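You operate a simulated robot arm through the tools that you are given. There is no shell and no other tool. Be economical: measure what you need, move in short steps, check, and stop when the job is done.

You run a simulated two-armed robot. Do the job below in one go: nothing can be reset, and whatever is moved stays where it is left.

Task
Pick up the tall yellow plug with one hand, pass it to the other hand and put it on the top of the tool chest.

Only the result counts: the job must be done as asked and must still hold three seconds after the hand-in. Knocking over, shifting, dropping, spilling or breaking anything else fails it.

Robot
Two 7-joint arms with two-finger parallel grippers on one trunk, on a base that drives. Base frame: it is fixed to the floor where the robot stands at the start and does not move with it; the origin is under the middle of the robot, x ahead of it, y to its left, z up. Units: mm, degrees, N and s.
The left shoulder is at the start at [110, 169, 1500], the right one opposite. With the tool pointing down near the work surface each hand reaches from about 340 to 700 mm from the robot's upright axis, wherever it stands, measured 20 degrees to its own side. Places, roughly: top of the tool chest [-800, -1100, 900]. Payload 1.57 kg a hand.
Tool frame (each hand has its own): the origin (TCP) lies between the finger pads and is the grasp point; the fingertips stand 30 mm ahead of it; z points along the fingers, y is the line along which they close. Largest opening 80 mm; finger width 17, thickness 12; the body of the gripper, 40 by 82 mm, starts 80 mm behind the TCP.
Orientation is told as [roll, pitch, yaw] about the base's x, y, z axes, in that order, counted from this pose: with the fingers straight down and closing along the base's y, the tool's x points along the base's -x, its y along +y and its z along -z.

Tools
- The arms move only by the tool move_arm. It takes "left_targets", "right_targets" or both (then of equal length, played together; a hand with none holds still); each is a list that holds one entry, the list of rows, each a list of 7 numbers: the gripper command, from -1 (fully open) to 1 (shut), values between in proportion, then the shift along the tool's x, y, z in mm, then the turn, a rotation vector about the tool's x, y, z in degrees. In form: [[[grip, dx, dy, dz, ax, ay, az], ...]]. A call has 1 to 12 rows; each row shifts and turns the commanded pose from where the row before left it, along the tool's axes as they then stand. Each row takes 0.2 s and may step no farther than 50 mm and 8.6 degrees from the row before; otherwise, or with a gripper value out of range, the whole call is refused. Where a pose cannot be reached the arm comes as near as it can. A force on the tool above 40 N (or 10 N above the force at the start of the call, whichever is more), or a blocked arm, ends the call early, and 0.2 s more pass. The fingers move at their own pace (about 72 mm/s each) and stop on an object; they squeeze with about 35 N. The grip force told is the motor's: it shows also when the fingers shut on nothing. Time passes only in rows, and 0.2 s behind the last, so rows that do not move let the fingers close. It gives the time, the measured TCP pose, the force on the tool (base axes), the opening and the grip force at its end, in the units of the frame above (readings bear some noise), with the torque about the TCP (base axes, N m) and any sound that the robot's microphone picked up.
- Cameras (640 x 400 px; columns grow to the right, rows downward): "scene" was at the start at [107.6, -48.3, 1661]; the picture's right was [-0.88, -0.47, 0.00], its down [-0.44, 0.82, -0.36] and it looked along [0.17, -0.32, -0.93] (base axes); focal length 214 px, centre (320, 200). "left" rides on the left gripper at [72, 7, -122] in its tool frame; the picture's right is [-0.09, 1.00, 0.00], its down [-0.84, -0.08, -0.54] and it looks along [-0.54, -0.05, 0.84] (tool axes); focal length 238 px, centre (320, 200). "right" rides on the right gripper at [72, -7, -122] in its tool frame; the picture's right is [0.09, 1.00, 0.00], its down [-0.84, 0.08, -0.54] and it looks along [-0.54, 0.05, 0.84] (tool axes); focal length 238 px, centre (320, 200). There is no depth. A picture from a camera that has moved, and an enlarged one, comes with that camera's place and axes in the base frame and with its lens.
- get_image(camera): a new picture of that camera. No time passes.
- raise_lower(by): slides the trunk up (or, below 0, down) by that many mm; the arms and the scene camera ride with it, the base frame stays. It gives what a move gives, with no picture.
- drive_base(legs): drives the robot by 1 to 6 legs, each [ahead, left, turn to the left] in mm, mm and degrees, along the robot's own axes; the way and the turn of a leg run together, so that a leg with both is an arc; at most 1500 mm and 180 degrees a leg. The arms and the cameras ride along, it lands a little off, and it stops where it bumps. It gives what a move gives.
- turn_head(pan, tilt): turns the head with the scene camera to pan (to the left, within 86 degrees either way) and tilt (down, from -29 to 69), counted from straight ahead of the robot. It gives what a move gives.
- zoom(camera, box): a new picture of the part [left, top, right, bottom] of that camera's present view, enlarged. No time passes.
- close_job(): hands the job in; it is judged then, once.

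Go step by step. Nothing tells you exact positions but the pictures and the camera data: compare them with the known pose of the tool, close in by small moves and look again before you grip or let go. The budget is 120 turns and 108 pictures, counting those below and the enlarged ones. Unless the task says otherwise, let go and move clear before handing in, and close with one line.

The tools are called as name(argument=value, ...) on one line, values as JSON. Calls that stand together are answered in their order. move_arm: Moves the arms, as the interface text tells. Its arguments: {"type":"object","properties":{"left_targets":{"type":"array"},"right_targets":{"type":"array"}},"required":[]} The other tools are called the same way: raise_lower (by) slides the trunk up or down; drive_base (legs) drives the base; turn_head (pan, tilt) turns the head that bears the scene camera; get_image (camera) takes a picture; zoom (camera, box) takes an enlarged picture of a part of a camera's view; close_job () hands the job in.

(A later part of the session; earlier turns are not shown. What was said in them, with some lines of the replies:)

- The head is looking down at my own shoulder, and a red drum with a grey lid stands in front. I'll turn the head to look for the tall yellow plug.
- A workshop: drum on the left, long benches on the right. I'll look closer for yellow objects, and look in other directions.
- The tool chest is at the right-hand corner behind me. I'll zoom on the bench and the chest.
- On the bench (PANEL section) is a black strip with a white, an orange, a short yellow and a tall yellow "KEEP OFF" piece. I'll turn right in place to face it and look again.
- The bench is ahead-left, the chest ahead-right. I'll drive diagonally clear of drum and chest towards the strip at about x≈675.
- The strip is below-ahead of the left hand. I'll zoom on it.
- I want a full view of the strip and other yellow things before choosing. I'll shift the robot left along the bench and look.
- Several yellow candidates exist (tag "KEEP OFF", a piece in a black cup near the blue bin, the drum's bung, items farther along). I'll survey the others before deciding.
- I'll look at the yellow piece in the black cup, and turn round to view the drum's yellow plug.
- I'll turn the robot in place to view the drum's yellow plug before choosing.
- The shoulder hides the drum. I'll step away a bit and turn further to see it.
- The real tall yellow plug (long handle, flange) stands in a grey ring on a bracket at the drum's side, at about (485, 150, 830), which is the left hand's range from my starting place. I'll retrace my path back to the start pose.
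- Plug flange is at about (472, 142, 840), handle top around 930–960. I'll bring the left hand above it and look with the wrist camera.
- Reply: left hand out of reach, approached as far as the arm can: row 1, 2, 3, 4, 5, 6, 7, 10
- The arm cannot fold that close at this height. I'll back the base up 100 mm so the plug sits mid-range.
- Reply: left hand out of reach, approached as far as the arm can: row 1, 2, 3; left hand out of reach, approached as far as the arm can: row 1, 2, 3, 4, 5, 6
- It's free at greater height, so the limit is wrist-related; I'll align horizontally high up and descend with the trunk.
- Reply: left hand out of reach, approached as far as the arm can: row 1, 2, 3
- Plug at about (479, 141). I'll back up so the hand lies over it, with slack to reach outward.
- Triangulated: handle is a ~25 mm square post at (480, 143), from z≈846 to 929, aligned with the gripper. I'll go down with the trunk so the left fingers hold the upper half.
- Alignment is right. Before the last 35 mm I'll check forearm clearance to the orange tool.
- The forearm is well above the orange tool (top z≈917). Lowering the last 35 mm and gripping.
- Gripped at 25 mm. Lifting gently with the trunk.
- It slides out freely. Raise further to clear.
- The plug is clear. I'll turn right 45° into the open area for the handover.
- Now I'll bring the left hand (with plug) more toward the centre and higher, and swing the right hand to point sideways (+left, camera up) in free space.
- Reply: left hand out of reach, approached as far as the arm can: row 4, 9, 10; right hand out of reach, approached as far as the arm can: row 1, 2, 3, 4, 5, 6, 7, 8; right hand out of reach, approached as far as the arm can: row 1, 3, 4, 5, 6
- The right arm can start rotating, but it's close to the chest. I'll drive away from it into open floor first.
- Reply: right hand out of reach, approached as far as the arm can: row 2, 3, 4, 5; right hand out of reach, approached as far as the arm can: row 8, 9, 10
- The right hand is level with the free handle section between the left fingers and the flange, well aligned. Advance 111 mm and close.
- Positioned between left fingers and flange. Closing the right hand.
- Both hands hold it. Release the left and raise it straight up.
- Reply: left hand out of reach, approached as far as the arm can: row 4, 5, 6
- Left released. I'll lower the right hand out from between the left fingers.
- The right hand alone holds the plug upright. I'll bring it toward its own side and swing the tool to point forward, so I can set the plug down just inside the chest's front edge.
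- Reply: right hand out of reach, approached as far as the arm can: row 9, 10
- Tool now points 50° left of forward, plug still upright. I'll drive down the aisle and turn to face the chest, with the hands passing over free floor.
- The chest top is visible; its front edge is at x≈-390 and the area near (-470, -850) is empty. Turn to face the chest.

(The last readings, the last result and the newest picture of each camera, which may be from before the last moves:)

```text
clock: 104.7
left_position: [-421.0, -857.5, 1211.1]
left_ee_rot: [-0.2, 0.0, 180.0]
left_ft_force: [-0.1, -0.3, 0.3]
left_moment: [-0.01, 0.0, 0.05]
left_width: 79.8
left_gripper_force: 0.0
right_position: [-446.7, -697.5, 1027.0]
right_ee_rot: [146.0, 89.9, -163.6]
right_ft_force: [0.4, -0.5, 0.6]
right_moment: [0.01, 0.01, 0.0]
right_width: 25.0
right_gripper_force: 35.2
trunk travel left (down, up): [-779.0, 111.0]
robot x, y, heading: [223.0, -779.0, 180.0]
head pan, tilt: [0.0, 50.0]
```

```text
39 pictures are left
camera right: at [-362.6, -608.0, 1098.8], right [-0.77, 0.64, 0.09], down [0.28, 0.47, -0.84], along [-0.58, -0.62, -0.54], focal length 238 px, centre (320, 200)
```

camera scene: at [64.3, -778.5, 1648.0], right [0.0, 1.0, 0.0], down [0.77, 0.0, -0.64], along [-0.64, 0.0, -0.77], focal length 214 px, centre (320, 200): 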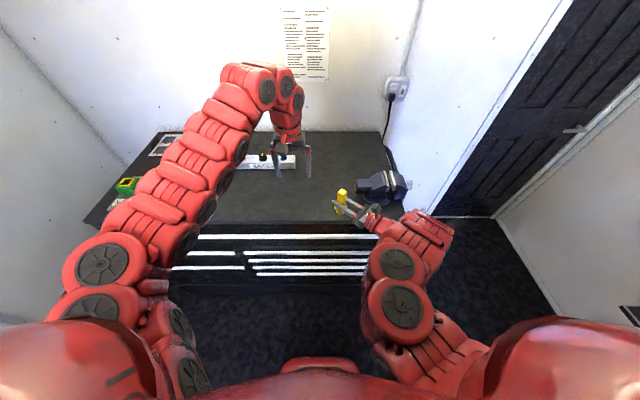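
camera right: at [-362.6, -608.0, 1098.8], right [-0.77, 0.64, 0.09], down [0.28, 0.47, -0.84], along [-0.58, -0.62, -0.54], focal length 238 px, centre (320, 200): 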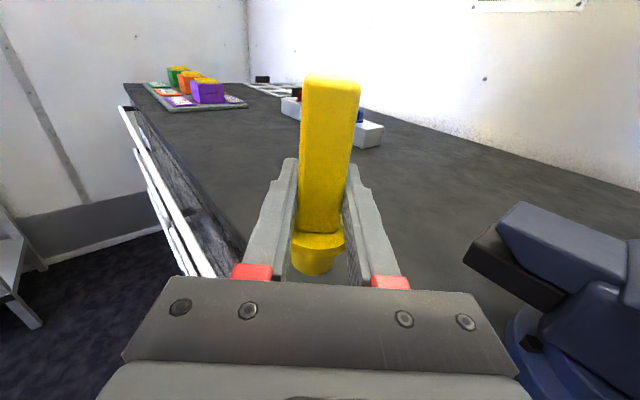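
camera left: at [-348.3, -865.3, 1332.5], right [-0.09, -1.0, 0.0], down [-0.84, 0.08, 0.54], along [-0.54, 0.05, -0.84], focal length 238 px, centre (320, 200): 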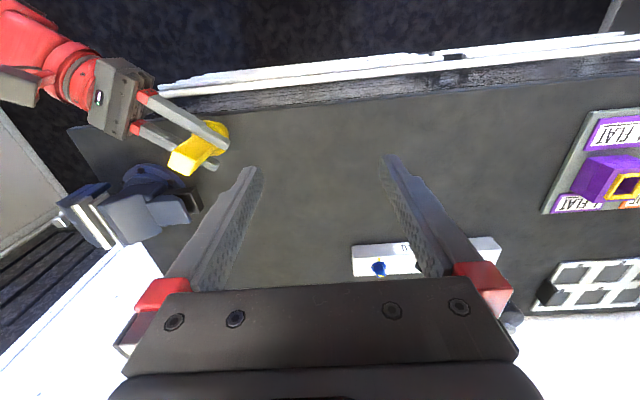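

I'll first move left away from the vise, then measure the chest's top height.

drive_base(legs=[[0, 160, 0]])

zoom(camera="scene", box=[270, 150, 430, 250])

get_image(camera="left")

get_image(camera="right")

```text
clock: 106.1
left_position: [-422.3, -1018.7, 1211.2]
left_ee_rot: [-0.1, -0.1, 179.9]
left_ft_force: [-0.3, -0.7, 0.1]
left_moment: [-0.03, -0.01, 0.0]
left_width: 80.0
left_gripper_force: 0.0
right_position: [-446.1, -856.1, 1026.6]
right_ee_rot: [171.5, 89.9, -138.4]
right_ft_force: [0.4, 0.9, -0.3]
right_moment: [0.03, 0.01, 0.05]
right_width: 25.5
right_gripper_force: 34.8
trunk travel left (down, up): [-779.0, 111.0]
robot x, y, heading: [216.6, -938.9, 179.9]
head pan, tilt: [0.0, 50.0]
```

```text
4.00 times, centred on (350, 200) of scene
camera zoom: at [64.0, -936.2, 1647.9], right [0.0, 1.0, 0.0], down [0.77, 0.0, -0.64], along [-0.64, 0.0, -0.77], focal length 858 px, centre (200, 200)
```

zoom: 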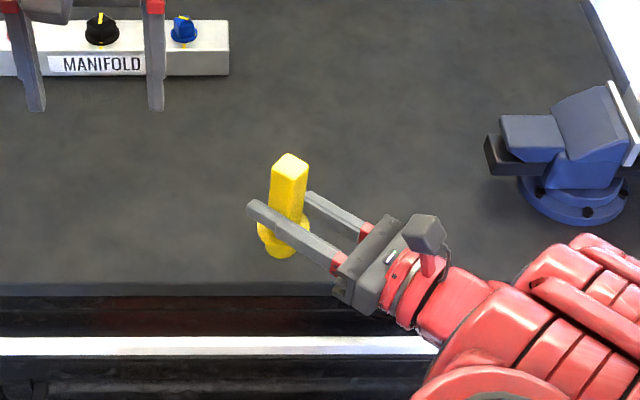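

```text
37 pictures are left
camera left: at [-348.5, -1022.9, 1332.6], right [-0.09, -1.0, 0.0], down [-0.84, 0.08, 0.54], along [-0.54, 0.05, -0.84], focal length 238 px, centre (320, 200)
```

left: 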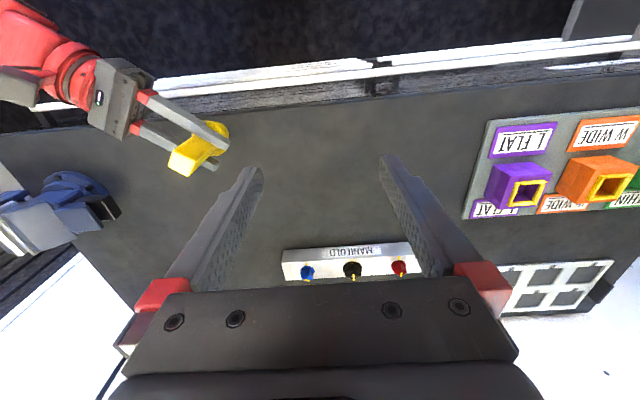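

```text
36 pictures are left
camera right: at [-362.9, -765.9, 1098.6], right [-0.77, 0.64, 0.09], down [0.29, 0.47, -0.84], along [-0.58, -0.62, -0.54], focal length 238 px, centre (320, 200)
```

right: 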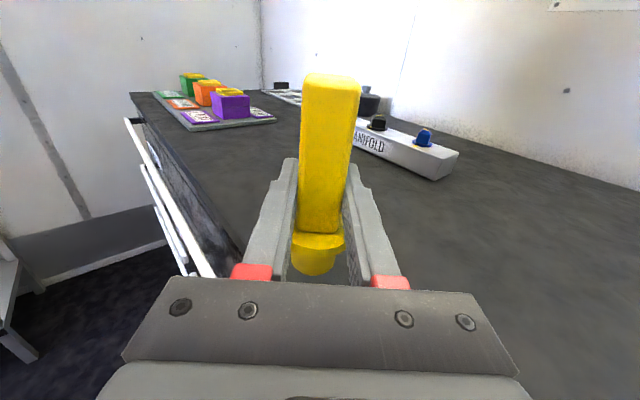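

Chest top appears to be around z≈930 with its edge near x≈-425, so I'll drive 75 mm further in, then lower in small steps watching force.

drive_base(legs=[[75, 0, 0]])

move_arm(right_targets=[[[1, -8, 0, 0, 0, 0, 0], [1, -7, 0, 0, 0, 0, 0], [1, 0, 0, 0, 0, 0, 0]]])

zoom(camera="right", box=[240, 180, 400, 290])

zoom(camera="scene", box=[300, 150, 400, 230])

```text
clock: 107.1
left_position: [-494.9, -1015.8, 1211.8]
left_ee_rot: [-0.1, -0.1, 179.9]
left_ft_force: [0.5, 0.2, -0.2]
left_moment: [-0.01, 0.04, 0.0]
left_width: 80.0
left_gripper_force: 0.0
right_position: [-518.4, -855.9, 1026.8]
right_ee_rot: [145.3, 89.7, -164.4]
right_ft_force: [0.6, 0.2, 0.7]
right_moment: [-0.01, -0.02, -0.02]
right_width: 25.4
right_gripper_force: 34.9
trunk travel left (down, up): [-779.0, 111.0]
robot x, y, heading: [146.4, -938.7, 179.9]
head pan, tilt: [0.0, 50.0]
```

```text
clock: 107.9
left_position: [-496.0, -1017.9, 1210.5]
left_ee_rot: [-0.2, 0.0, 179.9]
left_ft_force: [-0.9, -0.1, 0.4]
left_moment: [-0.01, -0.03, -0.01]
left_width: 80.2
left_gripper_force: 0.1
right_position: [-521.2, -856.8, 1011.1]
right_ee_rot: [133.4, 90.0, -176.4]
right_ft_force: [0.3, 0.4, -1.0]
right_moment: [-0.02, 0.03, 0.03]
right_width: 25.2
right_gripper_force: 34.5
trunk travel left (down, up): [-779.0, 111.0]
robot x, y, heading: [145.8, -937.5, 179.9]
head pan, tilt: [0.0, 50.0]
```

```text
3.64 times, centred on (320, 235) of right
camera zoom: at [-437.4, -766.8, 1083.7], right [-0.77, 0.64, 0.09], down [0.29, 0.47, -0.84], along [-0.58, -0.61, -0.54], focal length 867 px, centre (320, 73)
```

zoom: 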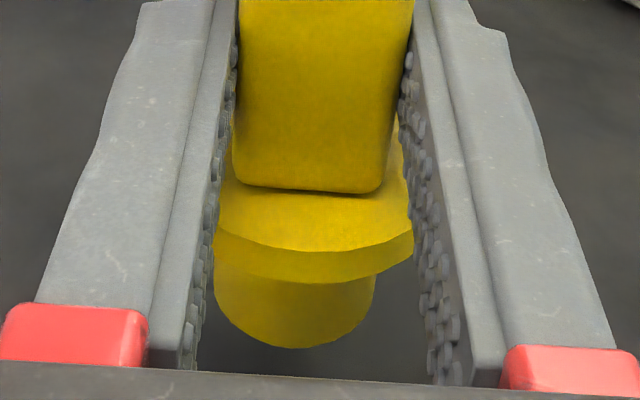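

```text
5.00 times, centred on (350, 190) of scene
camera zoom: at [-10.7, -937.8, 1647.9], right [0.0, 1.0, 0.0], down [0.77, 0.0, -0.64], along [-0.64, 0.0, -0.77], focal length 1072 px, centre (170, 250)
```

zoom: 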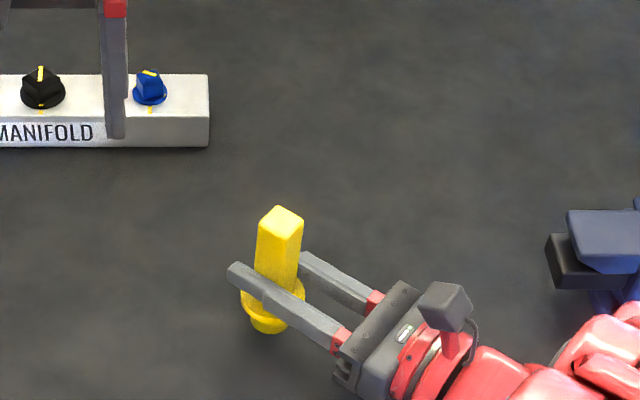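

move_arm(right_targets=[[[1, -4, 0, 0, 0, 0, 0], [1, -4, 0, 0, 0, 0, 0], [1, -4, 0, 0, 0, 0, 0], [1, 0, 0, 0, 0, 0, 0]]])

zoom(camera="right", box=[240, 180, 400, 290])

zoom(camera="scene", box=[300, 150, 400, 230])

```text
clock: 108.9
left_position: [-496.6, -1017.0, 1210.5]
left_ee_rot: [-0.1, 0.0, 179.8]
left_ft_force: [1.2, 0.0, 0.1]
left_moment: [-0.05, -0.01, -0.01]
left_width: 80.0
left_gripper_force: 0.0
right_position: [-520.4, -856.3, 998.8]
right_ee_rot: [143.8, 90.0, -166.2]
right_ft_force: [-0.2, -0.5, -0.1]
right_moment: [0.03, 0.02, -0.03]
right_width: 25.2
right_gripper_force: 35.5
trunk travel left (down, up): [-779.0, 111.0]
robot x, y, heading: [146.8, -940.4, 179.7]
head pan, tilt: [0.0, 50.0]
```

```text
3.64 times, centred on (320, 235) of right
camera zoom: at [-437.5, -766.8, 1071.8], right [-0.77, 0.64, 0.09], down [0.29, 0.47, -0.84], along [-0.58, -0.61, -0.54], focal length 867 px, centre (320, 73)
```

zoom: 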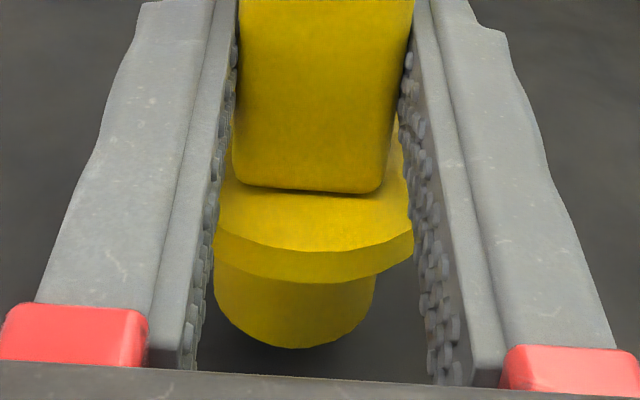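

```text
5.00 times, centred on (350, 190) of scene
camera zoom: at [-10.4, -937.8, 1647.9], right [0.0, 1.0, 0.0], down [0.77, 0.0, -0.64], along [-0.64, 0.0, -0.77], focal length 1072 px, centre (170, 250)
```

zoom: 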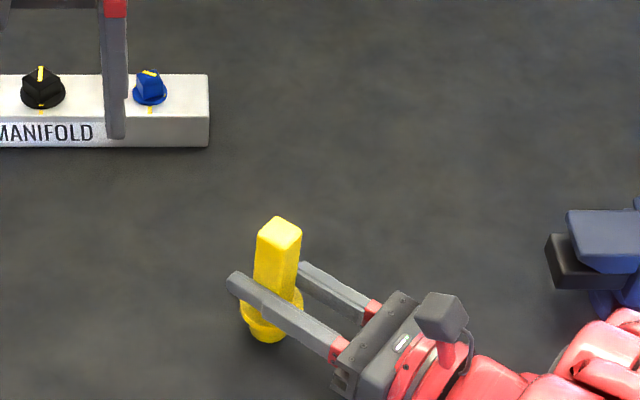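

Contact shadow is beginning to show; continuing in small steps.

move_arm(right_targets=[[[1, -3, 0, 0, 0, 0, 0], [1, -3, 0, 0, 0, 0, 0], [1, -3, 0, 0, 0, 0, 0], [1, 0, 0, 0, 0, 0, 0]]])

zoom(camera="scene", box=[320, 180, 380, 225])

```text
clock: 109.9
left_position: [-495.3, -1017.1, 1211.3]
left_ee_rot: [0.0, -0.2, 179.8]
left_ft_force: [0.5, 0.4, 0.0]
left_moment: [0.0, 0.0, 0.01]
left_width: 80.0
left_gripper_force: 0.0
right_position: [-520.7, -856.7, 990.4]
right_ee_rot: [138.5, 89.8, -171.2]
right_ft_force: [-0.5, 0.2, 0.3]
right_moment: [-0.04, 0.0, 0.03]
right_width: 25.3
right_gripper_force: 35.0
trunk travel left (down, up): [-779.0, 111.0]
robot x, y, heading: [144.9, -943.6, 179.9]
head pan, tilt: [0.0, 50.0]
```

```text
8.89 times, centred on (350, 202) of scene
camera zoom: at [-10.1, -937.7, 1648.0], right [0.0, 1.0, 0.0], down [0.77, 0.0, -0.64], along [-0.64, 0.0, -0.77], focal length 1906 px, centre (53, 178)
```

zoom: 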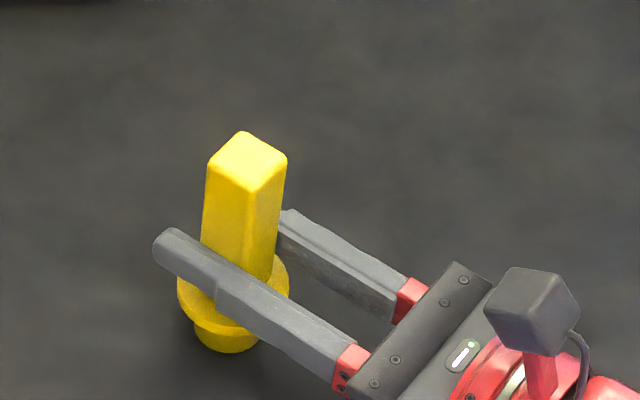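

move_arm(right_targets=[[[1, -2.5, 0, 0, 0, 0, 0], [1, -2.5, 0, 0, 0, 0, 0], [1, -2.5, 0, 0, 0, 0, 0], [1, 0, 0, 0, 0, 0, 0]]])

zoom(camera="right", box=[240, 180, 400, 290])

```text
clock: 110.9
left_position: [-493.4, -1017.9, 1212.0]
left_ee_rot: [-0.1, -0.2, 180.0]
left_ft_force: [1.1, -0.2, -0.6]
left_moment: [0.03, 0.01, -0.01]
left_width: 80.1
left_gripper_force: 0.1
right_position: [-518.6, -857.5, 985.3]
right_ee_rot: [141.8, 89.6, -167.9]
right_ft_force: [-7.7, 2.8, 30.8]
right_moment: [0.08, 0.2, 0.0]
right_width: 25.7
right_gripper_force: 34.8
trunk travel left (down, up): [-779.0, 111.0]
robot x, y, heading: [148.0, -937.8, 179.7]
head pan, tilt: [0.0, 50.0]
```

```text
3.64 times, centred on (320, 235) of right
camera zoom: at [-435.4, -766.2, 1057.6], right [-0.76, 0.64, 0.1], down [0.28, 0.46, -0.84], along [-0.58, -0.61, -0.53], focal length 867 px, centre (320, 73)
```

zoom: 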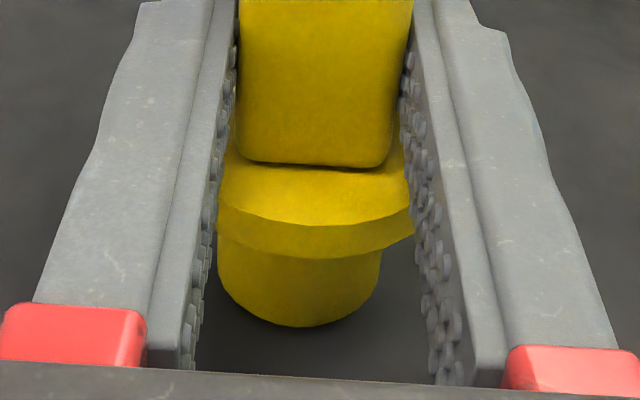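

Contact: 31 N upward. I'll relax slightly and open the fingers gradually.

move_arm(right_targets=[[[1, 1.5, 0, 0, 0, 0, 0], [1, 0, 0, 0, 0, 0, 0]]])

```text
clock: 111.5
left_position: [-493.5, -1017.7, 1211.7]
left_ee_rot: [-0.1, -0.1, 179.8]
left_ft_force: [0.0, 0.0, -0.2]
left_moment: [0.0, 0.02, 0.03]
left_width: 80.2
left_gripper_force: 0.1
right_position: [-518.0, -856.5, 985.4]
right_ee_rot: [136.0, 89.8, -173.5]
right_ft_force: [-7.5, 3.1, 26.1]
right_moment: [0.13, 0.18, 0.03]
right_width: 25.4
right_gripper_force: 35.0
trunk travel left (down, up): [-779.0, 111.0]
robot x, y, heading: [147.8, -937.6, 179.8]
head pan, tilt: [0.0, 50.0]
```

move_arm(right_targets=[[[1, 1.5, 0, 0, 0, 0, 0], [1, 1, 0, 0, 0, 0, 0], [1, 0, 0, 0, 0, 0, 0]]])

```text
clock: 112.3
left_position: [-495.1, -1017.1, 1210.6]
left_ee_rot: [-0.1, -0.1, 179.8]
left_ft_force: [-0.2, 0.4, -0.2]
left_moment: [0.0, 0.02, 0.0]
left_width: 79.8
left_gripper_force: 0.0
right_position: [-518.7, -857.4, 986.3]
right_ee_rot: [-21.5, 89.9, 28.9]
right_ft_force: [0.3, 3.1, 4.3]
right_moment: [0.12, -0.04, 0.02]
right_width: 25.6
right_gripper_force: 36.1
trunk travel left (down, up): [-779.0, 111.0]
robot x, y, heading: [144.6, -939.7, 179.9]
head pan, tilt: [0.0, 50.0]
```

move_arm(right_targets=[[[0.36, 0, 0, 0, 0, 0, 0], [0.3, 0, 0, 0, 0, 0, 0], [0.2, 0, 0, 0, 0, 0, 0], [0, 0, 0, 0, 0, 0, 0], [-0.5, 0, 0, 0, 0, 0, 0], [-1, 0, 0, 0, 0, 0, 0], [-1, 0, 0, 0, 0, 0, 0]]])

get_image(camera="right")

zoom(camera="scene", box=[300, 150, 400, 230])

```text
clock: 113.9
left_position: [-495.1, -1016.0, 1211.3]
left_ee_rot: [-0.1, 0.1, 179.9]
left_ft_force: [-0.3, -0.1, 0.0]
left_moment: [0.0, -0.01, 0.0]
left_width: 80.0
left_gripper_force: 0.1
right_position: [-520.2, -856.1, 987.2]
right_ee_rot: [141.3, 89.9, -168.5]
right_ft_force: [0.0, 0.2, 0.0]
right_moment: [0.03, -0.02, -0.01]
right_width: 80.0
right_gripper_force: 0.1
trunk travel left (down, up): [-779.0, 111.0]
robot x, y, heading: [147.3, -941.4, 179.7]
head pan, tilt: [0.0, 50.0]
```

```text
29 pictures are left
camera right: at [-437.1, -766.6, 1059.7], right [-0.77, 0.64, 0.09], down [0.29, 0.47, -0.84], along [-0.58, -0.61, -0.54], focal length 238 px, centre (320, 200)
```

right: 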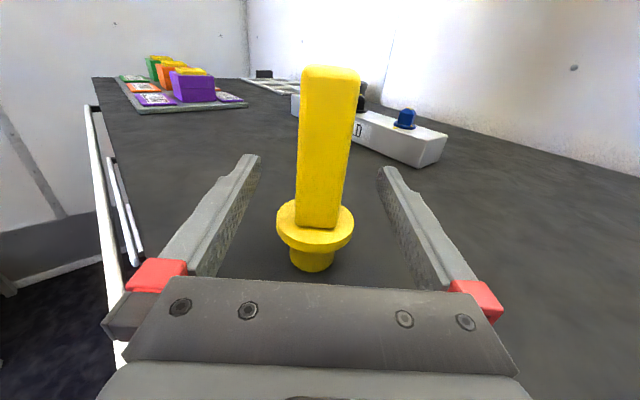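

```text
5.00 times, centred on (350, 190) of scene
camera zoom: at [-10.0, -937.6, 1648.0], right [0.0, 1.0, 0.0], down [0.77, 0.0, -0.64], along [-0.64, 0.0, -0.77], focal length 1072 px, centre (170, 250)
```

zoom: 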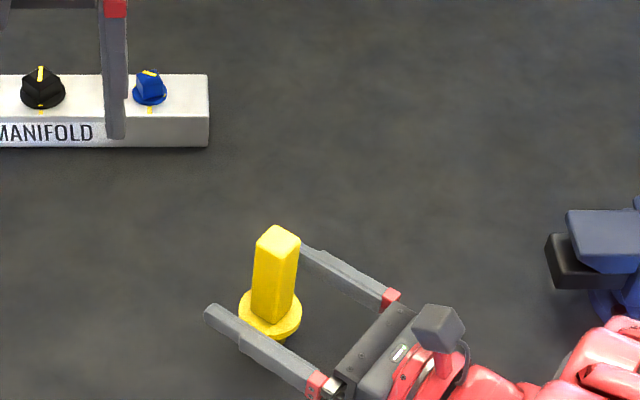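

The plug stands upright, free of the fingers. Retract straight back.

move_arm(right_targets=[[[-1, 0, 0, -15, 0, 0, 0], [-1, 0, 0, -25, 0, 0, 0], [-1, 0, 0, -25, 0, 0, 0], [-1, 0, 0, -25, 0, 0, 0], [-1, 0, 0, 0, 0, 0, 0]]])

get_image(camera="scene")

```text
clock: 115.1
left_position: [-494.9, -1017.7, 1211.5]
left_ee_rot: [-0.1, 0.0, 179.9]
left_ft_force: [0.8, 0.0, 0.3]
left_moment: [0.04, 0.0, -0.01]
left_width: 79.9
left_gripper_force: 0.0
right_position: [-462.1, -787.2, 988.1]
right_ee_rot: [133.3, 89.9, -176.5]
right_ft_force: [-0.1, 0.1, -0.2]
right_moment: [0.01, 0.02, -0.03]
right_width: 79.9
right_gripper_force: 0.1
trunk travel left (down, up): [-779.0, 111.0]
robot x, y, heading: [145.6, -937.1, 179.8]
head pan, tilt: [0.0, 50.0]
```

```text
27 pictures are left
camera scene: at [-10.3, -938.2, 1647.9], right [0.0, 1.0, 0.0], down [0.77, 0.0, -0.64], along [-0.64, 0.0, -0.77], focal length 214 px, centre (320, 200)
```

scene: 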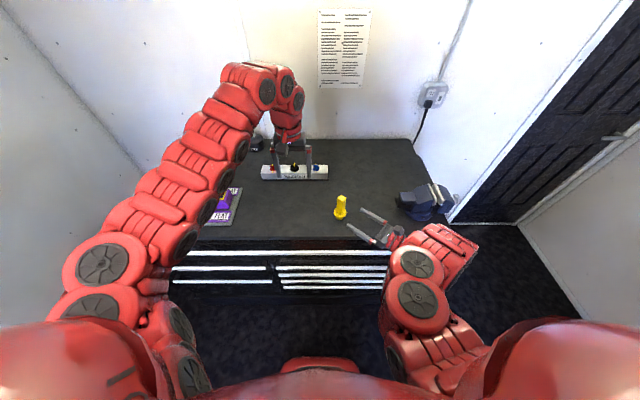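

The plug is free and standing on the chest top. I'll back the base away and do a last check.

drive_base(legs=[[-200, 0, 0]])

get_image(camera="scene")

```text
clock: 116.7
left_position: [-295.6, -1017.1, 1210.5]
left_ee_rot: [-0.1, 0.0, 180.0]
left_ft_force: [0.5, -0.7, -0.2]
left_moment: [-0.04, 0.03, 0.01]
left_width: 80.1
left_gripper_force: 0.0
right_position: [-262.7, -787.6, 985.5]
right_ee_rot: [147.5, 89.8, -162.2]
right_ft_force: [0.2, 0.3, -1.0]
right_moment: [-0.01, 0.0, 0.02]
right_width: 80.0
right_gripper_force: 0.0
trunk travel left (down, up): [-779.0, 111.0]
robot x, y, heading: [350.3, -940.4, 179.9]
head pan, tilt: [0.0, 50.0]
```

```text
26 pictures are left
camera scene: at [189.6, -938.1, 1647.8], right [0.0, 1.0, 0.0], down [0.77, 0.0, -0.64], along [-0.64, 0.0, -0.77], focal length 214 px, centre (320, 200)
```

scene: 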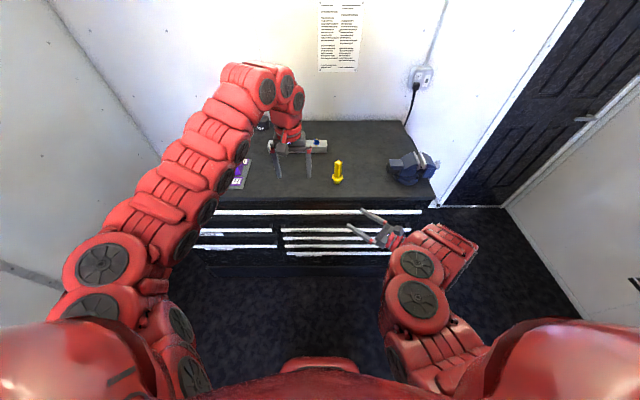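

The plug stands upright on the chest top and both hands are clear, so I'm handing in.

close_job()

```text
The job is handed in.
```

I picked up the tall yellow plug from its holder beside the drum with the left hand and passed it to the right. It now stands upright on top of the tool chest, with both hands clear, and I saw nothing else moved or knocked over.
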